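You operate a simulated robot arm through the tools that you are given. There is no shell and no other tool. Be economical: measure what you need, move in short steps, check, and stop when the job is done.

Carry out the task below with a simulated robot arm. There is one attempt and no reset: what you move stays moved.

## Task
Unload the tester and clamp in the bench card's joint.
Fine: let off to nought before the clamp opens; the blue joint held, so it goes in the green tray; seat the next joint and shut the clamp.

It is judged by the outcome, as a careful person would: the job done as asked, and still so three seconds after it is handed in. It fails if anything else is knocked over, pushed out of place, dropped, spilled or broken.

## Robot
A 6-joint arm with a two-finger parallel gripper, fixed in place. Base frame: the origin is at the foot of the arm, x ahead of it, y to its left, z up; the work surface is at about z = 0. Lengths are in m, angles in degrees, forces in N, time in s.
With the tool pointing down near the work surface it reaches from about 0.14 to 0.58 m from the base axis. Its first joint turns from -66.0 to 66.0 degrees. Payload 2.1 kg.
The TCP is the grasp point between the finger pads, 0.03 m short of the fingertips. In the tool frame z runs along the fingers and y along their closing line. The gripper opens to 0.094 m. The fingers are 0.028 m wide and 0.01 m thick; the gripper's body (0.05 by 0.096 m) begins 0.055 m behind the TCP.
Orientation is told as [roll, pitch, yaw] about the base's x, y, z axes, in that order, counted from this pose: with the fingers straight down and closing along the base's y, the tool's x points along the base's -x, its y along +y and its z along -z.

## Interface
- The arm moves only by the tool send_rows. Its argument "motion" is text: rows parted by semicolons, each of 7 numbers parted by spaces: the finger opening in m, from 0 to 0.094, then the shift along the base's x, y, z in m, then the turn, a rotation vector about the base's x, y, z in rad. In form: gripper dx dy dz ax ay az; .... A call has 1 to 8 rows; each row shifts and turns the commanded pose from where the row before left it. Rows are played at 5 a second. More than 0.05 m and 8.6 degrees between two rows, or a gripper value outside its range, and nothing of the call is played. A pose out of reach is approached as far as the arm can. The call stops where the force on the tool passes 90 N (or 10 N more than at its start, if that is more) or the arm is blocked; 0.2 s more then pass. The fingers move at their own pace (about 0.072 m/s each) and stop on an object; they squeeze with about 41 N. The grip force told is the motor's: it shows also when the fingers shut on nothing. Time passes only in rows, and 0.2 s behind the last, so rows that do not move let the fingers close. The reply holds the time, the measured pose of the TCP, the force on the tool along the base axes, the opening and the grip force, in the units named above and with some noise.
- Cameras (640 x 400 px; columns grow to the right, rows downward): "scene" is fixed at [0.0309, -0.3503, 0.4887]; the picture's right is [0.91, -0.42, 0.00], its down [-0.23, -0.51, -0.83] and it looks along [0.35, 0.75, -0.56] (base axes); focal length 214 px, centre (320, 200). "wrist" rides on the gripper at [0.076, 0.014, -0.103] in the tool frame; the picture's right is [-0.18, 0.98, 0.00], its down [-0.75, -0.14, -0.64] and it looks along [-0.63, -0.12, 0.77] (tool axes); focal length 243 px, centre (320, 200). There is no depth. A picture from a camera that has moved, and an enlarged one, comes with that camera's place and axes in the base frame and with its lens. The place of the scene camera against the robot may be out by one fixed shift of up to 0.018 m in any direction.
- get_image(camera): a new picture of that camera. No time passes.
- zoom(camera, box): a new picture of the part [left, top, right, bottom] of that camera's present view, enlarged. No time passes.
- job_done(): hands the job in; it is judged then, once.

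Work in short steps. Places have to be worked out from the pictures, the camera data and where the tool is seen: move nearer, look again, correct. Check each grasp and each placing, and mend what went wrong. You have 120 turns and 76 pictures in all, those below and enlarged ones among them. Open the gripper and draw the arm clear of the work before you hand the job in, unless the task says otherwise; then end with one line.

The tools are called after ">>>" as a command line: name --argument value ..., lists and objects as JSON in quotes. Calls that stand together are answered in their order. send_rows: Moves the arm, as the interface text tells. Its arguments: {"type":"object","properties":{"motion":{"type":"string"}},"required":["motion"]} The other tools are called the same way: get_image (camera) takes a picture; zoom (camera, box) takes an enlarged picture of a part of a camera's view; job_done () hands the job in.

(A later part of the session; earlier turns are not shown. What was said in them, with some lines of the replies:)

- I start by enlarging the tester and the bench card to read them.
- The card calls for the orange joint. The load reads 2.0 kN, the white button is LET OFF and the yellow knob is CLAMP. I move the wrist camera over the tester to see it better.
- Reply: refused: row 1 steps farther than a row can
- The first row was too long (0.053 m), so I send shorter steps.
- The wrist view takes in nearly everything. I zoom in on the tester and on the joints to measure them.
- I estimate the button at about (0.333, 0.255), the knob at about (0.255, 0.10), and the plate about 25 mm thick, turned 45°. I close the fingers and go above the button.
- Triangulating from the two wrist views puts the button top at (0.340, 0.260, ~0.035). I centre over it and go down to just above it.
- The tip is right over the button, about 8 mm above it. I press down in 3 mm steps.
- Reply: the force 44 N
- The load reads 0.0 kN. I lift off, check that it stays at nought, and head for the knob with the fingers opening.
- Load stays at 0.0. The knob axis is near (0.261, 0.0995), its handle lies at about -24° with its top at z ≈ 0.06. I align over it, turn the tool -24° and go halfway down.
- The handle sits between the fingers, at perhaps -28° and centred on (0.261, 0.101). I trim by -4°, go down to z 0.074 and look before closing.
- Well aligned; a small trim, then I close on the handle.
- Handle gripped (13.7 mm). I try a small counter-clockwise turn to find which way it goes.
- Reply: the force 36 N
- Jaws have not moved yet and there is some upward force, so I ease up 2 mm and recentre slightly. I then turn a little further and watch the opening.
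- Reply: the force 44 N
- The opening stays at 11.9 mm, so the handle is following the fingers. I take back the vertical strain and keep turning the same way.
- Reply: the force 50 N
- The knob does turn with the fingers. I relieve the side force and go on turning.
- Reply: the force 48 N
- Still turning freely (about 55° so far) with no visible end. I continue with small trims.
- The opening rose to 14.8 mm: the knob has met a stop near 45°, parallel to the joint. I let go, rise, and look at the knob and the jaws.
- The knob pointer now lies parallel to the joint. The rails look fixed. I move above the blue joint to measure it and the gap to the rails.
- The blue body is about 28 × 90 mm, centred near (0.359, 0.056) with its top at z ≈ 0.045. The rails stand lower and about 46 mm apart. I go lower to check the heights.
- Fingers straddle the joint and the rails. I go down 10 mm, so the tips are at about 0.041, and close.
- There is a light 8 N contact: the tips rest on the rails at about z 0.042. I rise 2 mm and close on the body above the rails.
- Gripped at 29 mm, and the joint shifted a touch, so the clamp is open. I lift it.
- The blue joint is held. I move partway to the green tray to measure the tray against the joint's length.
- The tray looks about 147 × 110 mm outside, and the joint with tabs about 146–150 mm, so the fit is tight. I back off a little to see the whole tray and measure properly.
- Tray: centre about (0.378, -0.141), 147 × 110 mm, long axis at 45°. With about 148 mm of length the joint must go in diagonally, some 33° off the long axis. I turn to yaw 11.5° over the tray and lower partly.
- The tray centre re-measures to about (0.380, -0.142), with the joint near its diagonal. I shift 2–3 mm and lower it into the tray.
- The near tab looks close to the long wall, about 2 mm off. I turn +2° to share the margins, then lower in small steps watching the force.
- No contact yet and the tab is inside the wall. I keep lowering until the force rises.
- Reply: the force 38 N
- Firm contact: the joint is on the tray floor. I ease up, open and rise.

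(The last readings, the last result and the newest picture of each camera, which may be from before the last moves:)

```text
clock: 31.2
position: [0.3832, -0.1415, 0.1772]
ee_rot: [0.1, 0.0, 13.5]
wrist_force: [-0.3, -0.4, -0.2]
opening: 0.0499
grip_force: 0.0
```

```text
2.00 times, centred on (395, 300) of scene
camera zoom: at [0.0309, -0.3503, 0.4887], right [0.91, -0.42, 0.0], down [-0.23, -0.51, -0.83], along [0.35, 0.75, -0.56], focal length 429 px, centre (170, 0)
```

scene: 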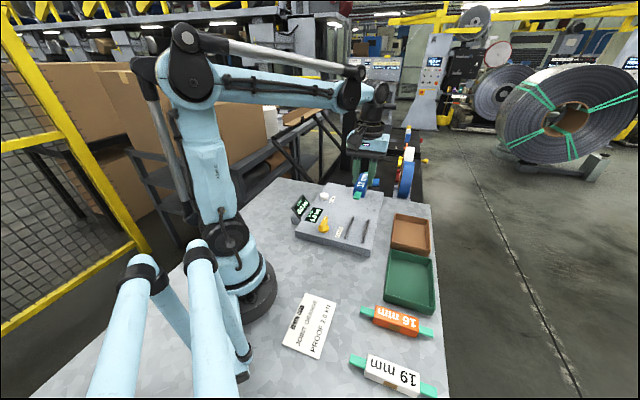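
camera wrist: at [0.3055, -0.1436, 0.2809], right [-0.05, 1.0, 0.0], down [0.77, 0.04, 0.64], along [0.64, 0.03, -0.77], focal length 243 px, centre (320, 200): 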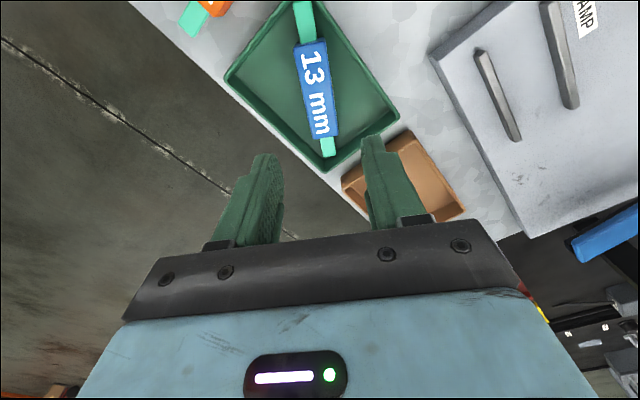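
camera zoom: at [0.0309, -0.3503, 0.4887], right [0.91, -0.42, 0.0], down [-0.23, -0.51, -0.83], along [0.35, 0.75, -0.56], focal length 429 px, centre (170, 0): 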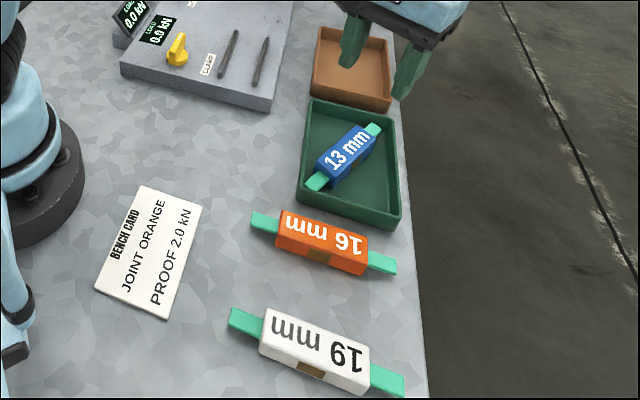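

Blue lies flat inside the green tray. The orange joint lies along about -45°, centred near (0.28, -0.21). I go over it, turning to yaw -45°.

>>> send_rows --motion "0.055 -0.015 -0.01 0.003 0 0 -0.146; 0.055 -0.015 -0.01 0.002 0 0 -0.146; 0.055 -0.015 -0.01 0 0 0 -0.146; 0.055 -0.015 -0.01 0 0 0 -0.146; 0.055 -0.015 -0.01 0 0 0 -0.146; 0.055 -0.015 -0.01 0 0 0 -0.146; 0.055 -0.013 -0.01 0 0 0 -0.145; 0.055 0 0 0 0 0 0"

>>> get_image --camera "wrist"

```text
clock: 33.0
position: [0.2802, -0.2122, 0.1817]
ee_rot: [0.0, 0.1, -45.2]
wrist_force: [0.1, -0.7, -0.5]
opening: 0.0548
grip_force: 0.0
```

```text
30 pictures are left
camera wrist: at [0.2363, -0.1464, 0.2855], right [0.83, 0.56, 0.0], down [0.43, -0.63, 0.64], along [0.36, -0.53, -0.77], focal length 243 px, centre (320, 200)
```

wrist: 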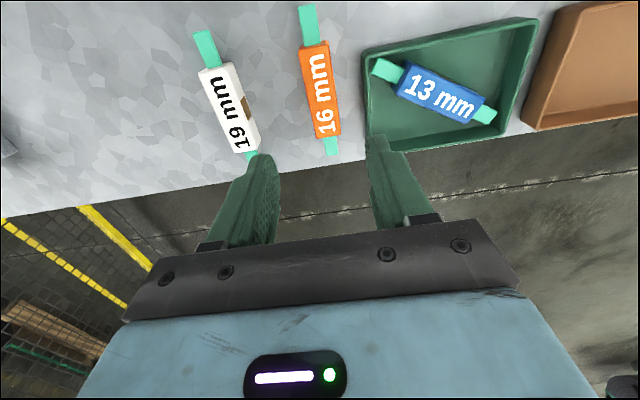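

Orange is centred at (0.281, -0.2095), axis at -45°. The tray wall is about 43 mm away across the grasp, so I use a 46 mm opening and go down to mid height for a check.

>>> send_rows --motion "0.046 0.0005 0.002 -0.03 0 0 -0.01; 0.046 0 0 -0.04 0 0 0; 0.046 0 0 -0.03 0 0 0; 0.046 0 0 0 0 0 0"

>>> get_image --camera "wrist"

```text
clock: 34.0
position: [0.2824, -0.2101, 0.0829]
ee_rot: [0.0, 0.0, -45.6]
wrist_force: [0.1, -0.4, -0.8]
opening: 0.0457
grip_force: 0.1
```

```text
29 pictures are left
camera wrist: at [0.2384, -0.143, 0.1853], right [0.83, 0.56, 0.0], down [0.43, -0.64, 0.64], along [0.36, -0.53, -0.77], focal length 243 px, centre (320, 200)
```

wrist: 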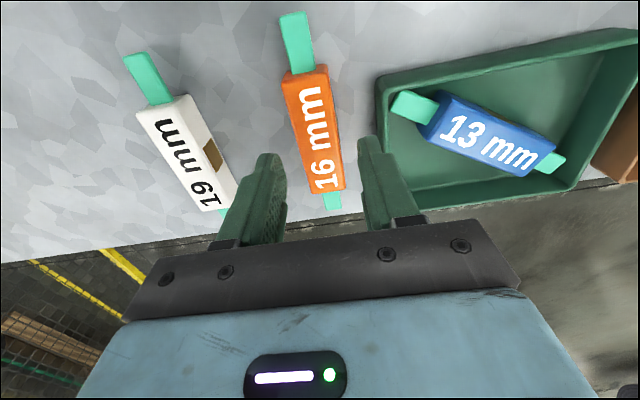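

Well centred. I go down to TCP z 0.045 and close.

>>> send_rows --motion "0.046 0 0.001 -0.02 0 0 0; 0.046 0 0 -0.0175 0 0 0; 0.046 0 0 0 0 0 0; 0.015 0 0 0 0 0 0; 0.015 0 0 0 0 0 0; 0.015 0 0 0 0 0 0"

```text
clock: 35.4
position: [0.2835, -0.2087, 0.0449]
ee_rot: [-0.1, 0.1, -45.6]
wrist_force: [0.1, 0.4, 0.2]
opening: 0.0289
grip_force: 40.8
```

Gripped at 28.9 mm. I lift it straight up and check.

>>> send_rows --motion "0.015 0 0 0.01 0 0 0; 0.015 0 0 0.03 0 0 0; 0.015 0 0 0.045 0 0 0; 0.015 0 0 0.045 0 0 0; 0.015 0 0 0.045 0 0 0; 0.015 0 0 0 0 0 0"

>>> get_image --camera "wrist"

```text
clock: 36.8
position: [0.2816, -0.2091, 0.2233]
ee_rot: [0.1, 0.0, -45.6]
wrist_force: [-0.1, 0.6, -1.3]
opening: 0.0287
grip_force: 41.0
```

```text
28 pictures are left
camera wrist: at [0.2372, -0.1439, 0.3257], right [0.83, 0.56, 0.0], down [0.43, -0.64, 0.64], along [0.36, -0.53, -0.77], focal length 243 px, centre (320, 200)
```

wrist: 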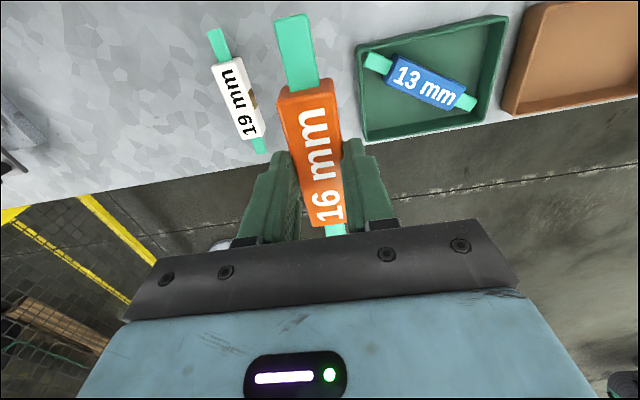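

Held well. To seat it the same way round as the blue one, with the brown mark toward the knob, it needs a -90° turn to yaw -135°. I swing over while turning, in two halves.

>>> send_rows --motion "0.015 0.007 0.023 0 0 0 -0.13; 0.015 0.007 0.023 0 0 0 -0.13; 0.015 0.007 0.023 0 0 0 -0.13; 0.015 0.007 0.023 0 0 0 -0.13; 0.015 0.007 0.023 0 0 0 -0.13; 0.015 0.007 0.023 0 0 0 -0.13; 0.015 0 0 0 0 0 0"

```text
clock: 38.4
position: [0.3236, -0.0717, 0.2208]
ee_rot: [0.0, -0.1, -90.4]
wrist_force: [-0.1, -0.3, -1.1]
opening: 0.0295
grip_force: 41.0
```

Turning works so far. I complete the second half.

>>> send_rows --motion "0.015 0.0053 0.021 0 0 0 -0.131; 0.015 0.0053 0.021 0 0 0 -0.131; 0.015 0.0053 0.021 0 0 0 -0.131; 0.015 0.0053 0.021 0 0 0 -0.131; 0.015 0.0053 0.021 0 0 0 -0.131; 0.015 0.0053 0.021 0 0 0 -0.131; 0.015 0 0 0 0 0 0"

>>> get_image --camera "wrist"

>>> zoom --camera "scene" --box '[280, 120, 400, 250]'

```text
clock: 40.0
position: [0.3556, 0.0545, 0.2205]
ee_rot: [0.0, 0.0, -135.4]
wrist_force: [-0.7, -0.6, -0.9]
opening: 0.0287
grip_force: 41.2
```

```text
27 pictures are left
camera wrist: at [0.4195, 0.0993, 0.3231], right [0.56, -0.83, 0.0], down [-0.64, -0.43, 0.64], along [-0.53, -0.36, -0.77], focal length 243 px, centre (320, 200)
```

wrist: 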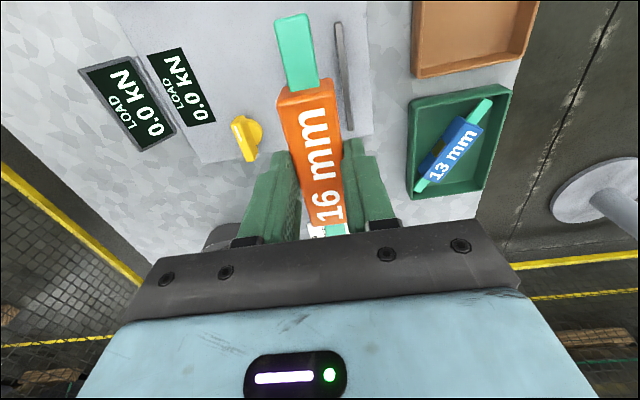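

```text
3.08 times, centred on (340, 185) of scene
camera zoom: at [0.0309, -0.3503, 0.4887], right [0.91, -0.42, 0.0], down [-0.23, -0.51, -0.83], along [0.35, 0.75, -0.56], focal length 660 px, centre (258, 246)
```

zoom: 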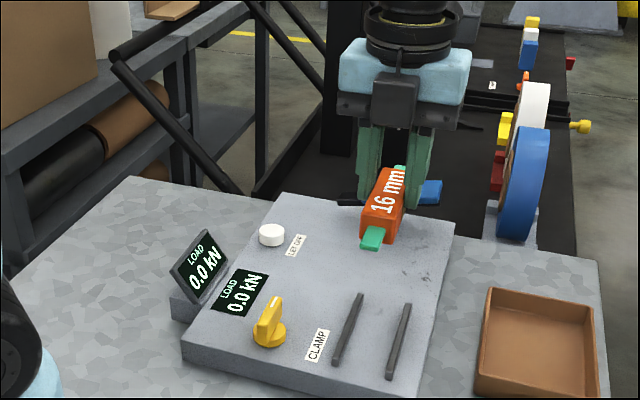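

Yaw -135° is reached and the orange joint is now oriented like the blue one was. The rails' centre works out to (0.3555, 0.0534) at 44.6°, right below. I lower to just above the seat.

>>> send_rows --motion "0.015 0.0004 -0.0006 -0.045 0 0 0; 0.015 0 0 -0.045 0 0 0; 0.015 0 0 -0.035 0 0 0; 0.015 0 0 -0.01 0 0 0; 0.015 0 0 0 0 0 0"

>>> zoom --camera "scene" --box '[310, 180, 400, 250]'

>>> get_image --camera "wrist"

```text
clock: 41.2
position: [0.3555, 0.0553, 0.0828]
ee_rot: [0.0, 0.0, -135.4]
wrist_force: [0.5, 0.8, -0.5]
opening: 0.0292
grip_force: 41.1
```

```text
5.71 times, centred on (355, 215) of scene
camera zoom: at [0.0309, -0.3503, 0.4887], right [0.91, -0.42, 0.0], down [-0.23, -0.51, -0.83], along [0.35, 0.75, -0.56], focal length 1226 px, centre (120, 114)
```

zoom: 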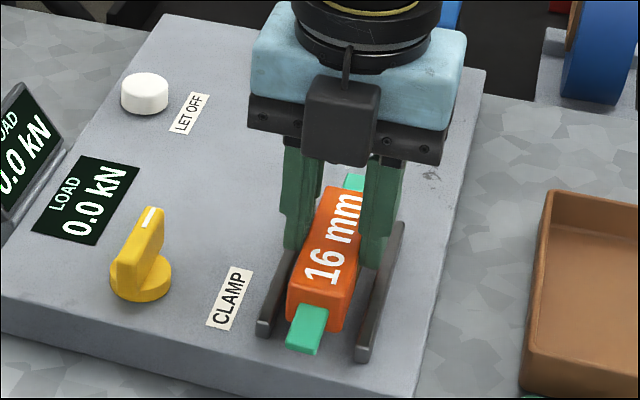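

```text
24 pictures are left
camera wrist: at [0.4194, 0.0984, 0.1864], right [0.56, -0.83, 0.0], down [-0.64, -0.43, 0.64], along [-0.53, -0.36, -0.77], focal length 243 px, centre (320, 200)
```

wrist: 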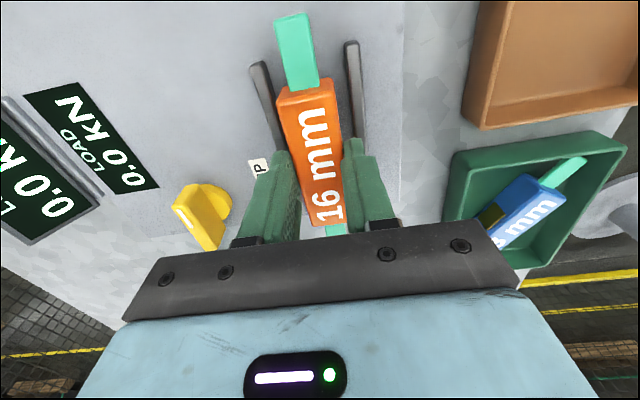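

It sits centred between the rails, about 8 mm above the seat. I lower in small steps to contact.

>>> send_rows --motion "0.015 0 0 -0.004 0 0 0; 0.015 0 0 -0.002 0 0 0; 0.015 0 0 -0.0015 0 0 0; 0.015 0 0 0 0 0 0"

```text
clock: 42.2
position: [0.3567, 0.0533, 0.0777]
ee_rot: [0.1, 0.0, -135.5]
wrist_force: [0.2, -0.2, -0.8]
opening: 0.0287
grip_force: 41.4
```

>>> send_rows --motion "0.015 0 0 -0.0015 0 0 0; 0.015 0 0 -0.0015 0 0 0; 0.015 0 0 0 0 0 0"

```text
clock: 43.0
position: [0.3558, 0.0539, 0.0746]
ee_rot: [0.0, -0.1, -135.4]
wrist_force: [0.0, 0.2, -1.2]
opening: 0.029
grip_force: 41.0
```

>>> send_rows --motion "0.015 0 0 -0.001 0 0 0; 0.015 0 0 -0.001 0 0 0; 0.015 0 0 0 0 0 0"

```text
clock: 43.8
position: [0.3563, 0.0532, 0.0722]
ee_rot: [0.0, -0.1, -135.3]
wrist_force: [-4.5, -2.9, 38.5]
opening: 0.0291
grip_force: 40.9
```

Contact at z 0.072: seated. I ease up 1 mm, release and rise to look.

>>> send_rows --motion "0.015 0 0 0.0015 0 0 0; 0.05 0 0 0 0 0 0; 0.05 0 0 0 0 0 0; 0.05 0 0 0.015 0 0 0; 0.05 0 0 0.04 0 0 0; 0.05 0 0 0.045 0 0 0; 0.05 0 0 0.03 0 0 0; 0.05 0 0 0 0 0 0"

>>> zoom --camera "scene" --box '[310, 180, 400, 250]'

>>> zoom --camera "wrist" --box '[190, 0, 450, 190]'

```text
clock: 45.6
position: [0.3569, 0.0535, 0.2054]
ee_rot: [-0.1, 0.0, -135.4]
wrist_force: [-0.2, -0.1, -0.9]
opening: 0.0501
grip_force: 0.1
```

```text
5.71 times, centred on (355, 215) of scene
camera zoom: at [0.0309, -0.3503, 0.4887], right [0.91, -0.42, 0.0], down [-0.23, -0.51, -0.83], along [0.35, 0.75, -0.56], focal length 1226 px, centre (120, 114)
```

zoom: 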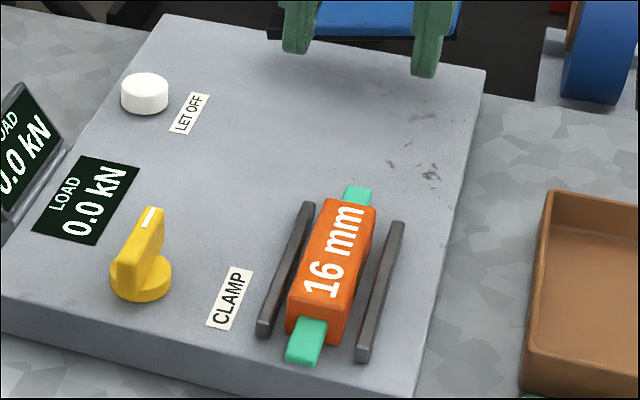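

```text
2.11 times, centred on (320, 95) of wrist
camera zoom: at [0.4202, 0.0984, 0.3076], right [0.56, -0.83, 0.0], down [-0.64, -0.43, 0.64], along [-0.53, -0.36, -0.77], focal length 511 px, centre (320, 421)
```

zoom: 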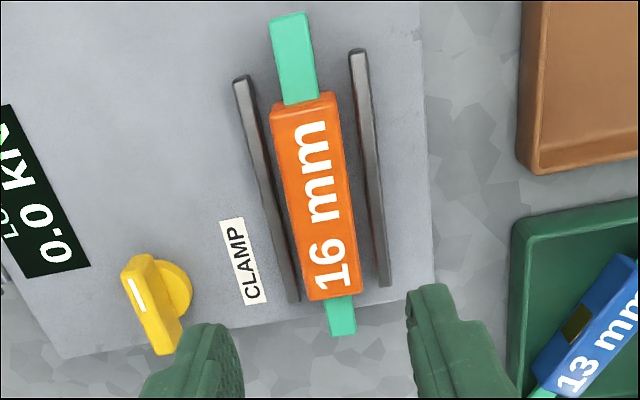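

The orange joint is seated and centred. To shut the clamp I need to take the handle at yaw about 47° and turn it back to about -26°, so I unwind the wrist by +182° at height while moving over the knob.

>>> send_rows --motion "0.05 -0.0121 0.0057 0 0 0 0.1447; 0.05 -0.0121 0.0057 0 0 0 0.1447; 0.05 -0.0121 0.0057 0 0 0 0.1447; 0.05 -0.0121 0.0057 0 0 0 0.1447; 0.05 -0.0121 0.0057 0 0 0 0.1447; 0.05 -0.0121 0.0057 0 0 0 0.1447; 0.05 -0.0121 0.0057 0 0 0 0.1447; 0.05 -0.0121 0.0057 0 0 0 0.1447"

>>> send_rows --motion "0.05 0 0 0 0 0 0.1447; 0.05 0 0 0 0 0 0.1447; 0.05 0 0 0 0 0 0.1447; 0.05 0 0 0 0 0 0.1447; 0.05 0 0 0 0 0 0.1447; 0.05 0 0 0 0 0 0.1447; 0.05 0 0 0 0 0 0.1447; 0.05 0 0 0 0 0 0.1447"

>>> send_rows --motion "0.05 0 0 -0.015 0 0 0.1447; 0.05 0 0 -0.015 0 0 0.1447; 0.05 0 0 -0.015 0 0 0.1447; 0.05 0 0 -0.015 0 0 0.1447; 0.05 0 0 -0.015 0 0 0.1447; 0.05 0 0 -0.015 0 0 0.1447; 0.05 0 0 0 0 0 0"

>>> get_image --camera "wrist"

```text
clock: 47.4
position: [0.2588, 0.0976, 0.2042]
ee_rot: [0.0, 0.0, -68.9]
wrist_force: [0.4, -0.5, 0.0]
opening: 0.0501
grip_force: 0.1
```

```text
clock: 49.2
position: [0.2591, 0.0999, 0.2044]
ee_rot: [0.0, 0.1, -2.6]
wrist_force: [-0.1, -1.3, 0.0]
opening: 0.0503
grip_force: 0.3
```

```text
clock: 50.8
position: [0.2581, 0.0994, 0.1129]
ee_rot: [-0.1, -0.1, 47.2]
wrist_force: [-0.1, -0.6, -0.3]
opening: 0.05
grip_force: 0.2
```

```text
21 pictures are left
camera wrist: at [0.1953, 0.0541, 0.2164], right [-0.59, 0.8, 0.0], down [0.62, 0.46, 0.64], along [0.52, 0.38, -0.77], focal length 243 px, centre (320, 200)
```

wrist: 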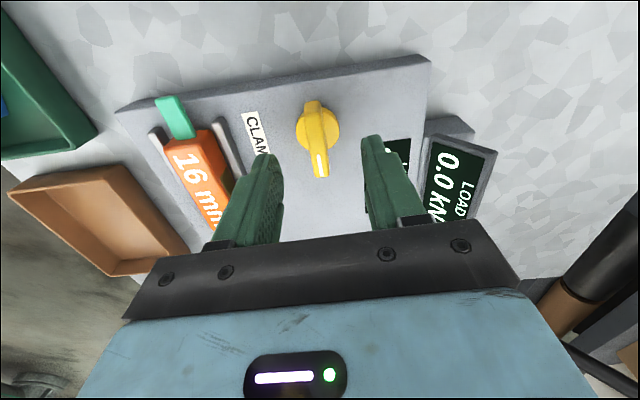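

The handle is centred and aligned between the fingers. I go down, close, and turn back clockwise.

>>> send_rows --motion "0.05 0.001 0 -0.02 0 0 0; 0.05 0 0 -0.02 0 0 0; 0.05 0 0 0 0 0 0; 0 0 0 0 0 0 0; 0 0 0 0 0 0 0; 0 0 0 0 0 0 0"

```text
clock: 52.2
position: [0.2591, 0.0981, 0.075]
ee_rot: [-0.4, 0.0, 46.7]
wrist_force: [24.0, -16.7, -19.6]
opening: 0.012
grip_force: 45.5
```

Gripped flat at 12.0 mm. I take off the side strain and turn clockwise.

>>> send_rows --motion "0 0.0012 -0.0009 -0.0005 0 0 0; 0 0 0 0 0 0 -0.1; 0 0 0 0 0 0 -0.1; 0 0 0 0 0 0 -0.1; 0 0 0 0 0 0 -0.1; 0 0 0 0 0 0 0"

```text
clock: 53.6
position: [0.2606, 0.0979, 0.0738]
ee_rot: [0.0, 0.2, 24.0]
wrist_force: [-18.4, -15.0, 33.6]
opening: 0.0117
grip_force: 45.6
```

>>> send_rows --motion "0 -0.0008 -0.0006 0.0008 0 0 0; 0 0 0 0 0 0 -0.1; 0 0 0 0 0 0 -0.1; 0 0 0 0 0 0 -0.1; 0 0 0 0 0 0 -0.1; 0 0 0 0 0 0 0"

```text
clock: 55.0
position: [0.2604, 0.0982, 0.0756]
ee_rot: [0.1, 0.1, 1.1]
wrist_force: [-17.3, 5.4, -39.6]
opening: 0.0117
grip_force: 44.7
```

>>> send_rows --motion "0 -0.0008 0 -0.0008 0 0 0; 0 0 0 0 0 0 -0.1; 0 0 0 0 0 0 -0.1; 0 0 0 0 0 0 -0.1; 0 0 0 0 0 0 -0.1; 0 0 0 0 0 0 0"

```text
clock: 56.4
position: [0.2597, 0.0993, 0.0732]
ee_rot: [0.3, 0.0, -21.8]
wrist_force: [-10.1, 19.7, 38.9]
opening: 0.0118
grip_force: 45.1
```

Nearly back to where it started and still flat on the fingers. I turn on to the stop, watching the opening.

>>> send_rows --motion "0 0 0.0006 0.0008 0 0 -0.05; 0 0 0 0 0 0 -0.05; 0 0 0 0 0 0 -0.04; 0 0 0 0 0 0 0"

```text
clock: 57.4
position: [0.2599, 0.1001, 0.0741]
ee_rot: [0.4, 0.1, -29.8]
wrist_force: [10.3, 23.4, -37.3]
opening: 0.0132
grip_force: 45.1
```

The opening rose to 13.2 mm: the shut stop is reached, as it was at the start. I nudge once more, then release and rise.

>>> send_rows --motion "0 0 0 -0.0005 0 0 -0.04; 0 0 0 0 0 0 0; 0.05 0 0 0 0 0 0; 0.05 0 0 0 0 0 0; 0.05 0 0 0.02 0 0 0; 0.05 0 0 0.045 0 0 0; 0.05 0 0 0.045 0 0 0; 0.05 0 0 0 0 0 0"

>>> send_rows --motion "0.05 -0.01 -0.03 0.03 0 0 0.1; 0.05 -0.01 -0.03 0.03 0 0 0.1; 0.05 -0.01 -0.03 0.03 0 0 0.1; 0.05 -0.01 0 0.02 0 0 0.1; 0.05 0 0 0 0 0 0"

>>> get_image --camera "scene"

>>> zoom --camera "scene" --box '[270, 170, 400, 260]'

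>>> get_image --camera "wrist"

```text
clock: 59.2
position: [0.2598, 0.0969, 0.1844]
ee_rot: [0.1, 0.0, -32.1]
wrist_force: [-0.1, 0.1, 0.3]
opening: 0.0499
grip_force: 0.1
```

```text
clock: 60.4
position: [0.2191, 0.0078, 0.2957]
ee_rot: [0.0, 0.0, -9.0]
wrist_force: [0.1, 0.1, 0.0]
opening: 0.0499
grip_force: 0.1
```

```text
20 pictures are left
```

scene: 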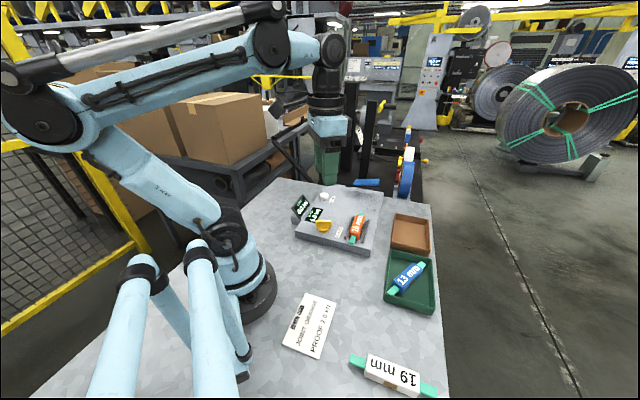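

```text
4.44 times, centred on (335, 215) of scene
camera zoom: at [0.0309, -0.3504, 0.4887], right [0.91, -0.42, 0.0], down [-0.23, -0.51, -0.83], along [0.35, 0.75, -0.56], focal length 953 px, centre (253, 133)
```

zoom: 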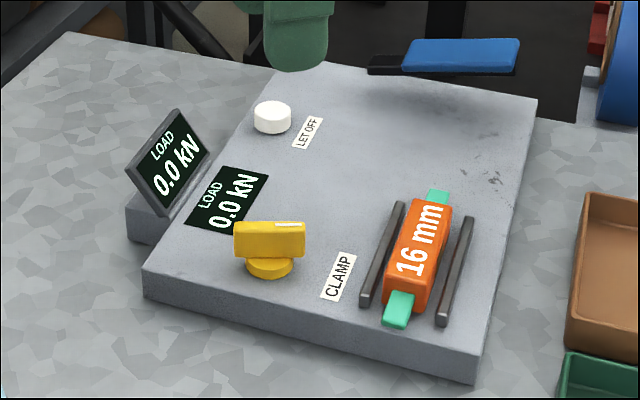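

```text
18 pictures are left
camera wrist: at [0.1458, 0.0361, 0.3984], right [0.34, 0.94, 0.0], down [0.72, -0.26, 0.64], along [0.6, -0.22, -0.77], focal length 243 px, centre (320, 200)
```

wrist: 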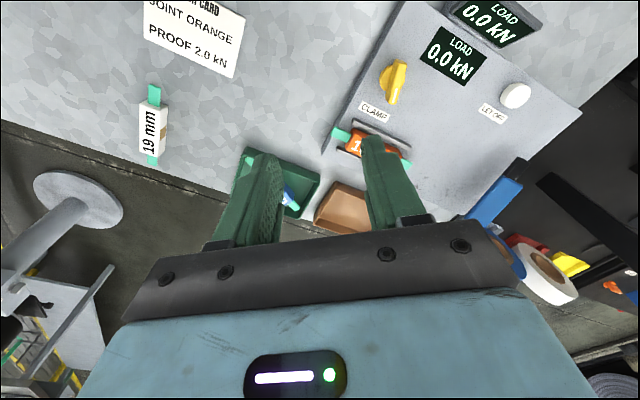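

The knob is back in its original shut position, the orange joint sits as the blue one did, the blue joint is in the green tray, and the load reads 0.0. The arm is clear and the gripper open, so I hand in.

>>> job_done

```text
The job is handed in.
```

The tester was let off to 0.0 kN before the clamp opened, the blue joint is in the green tray, and the orange joint from the bench card is seated with the clamp shut.
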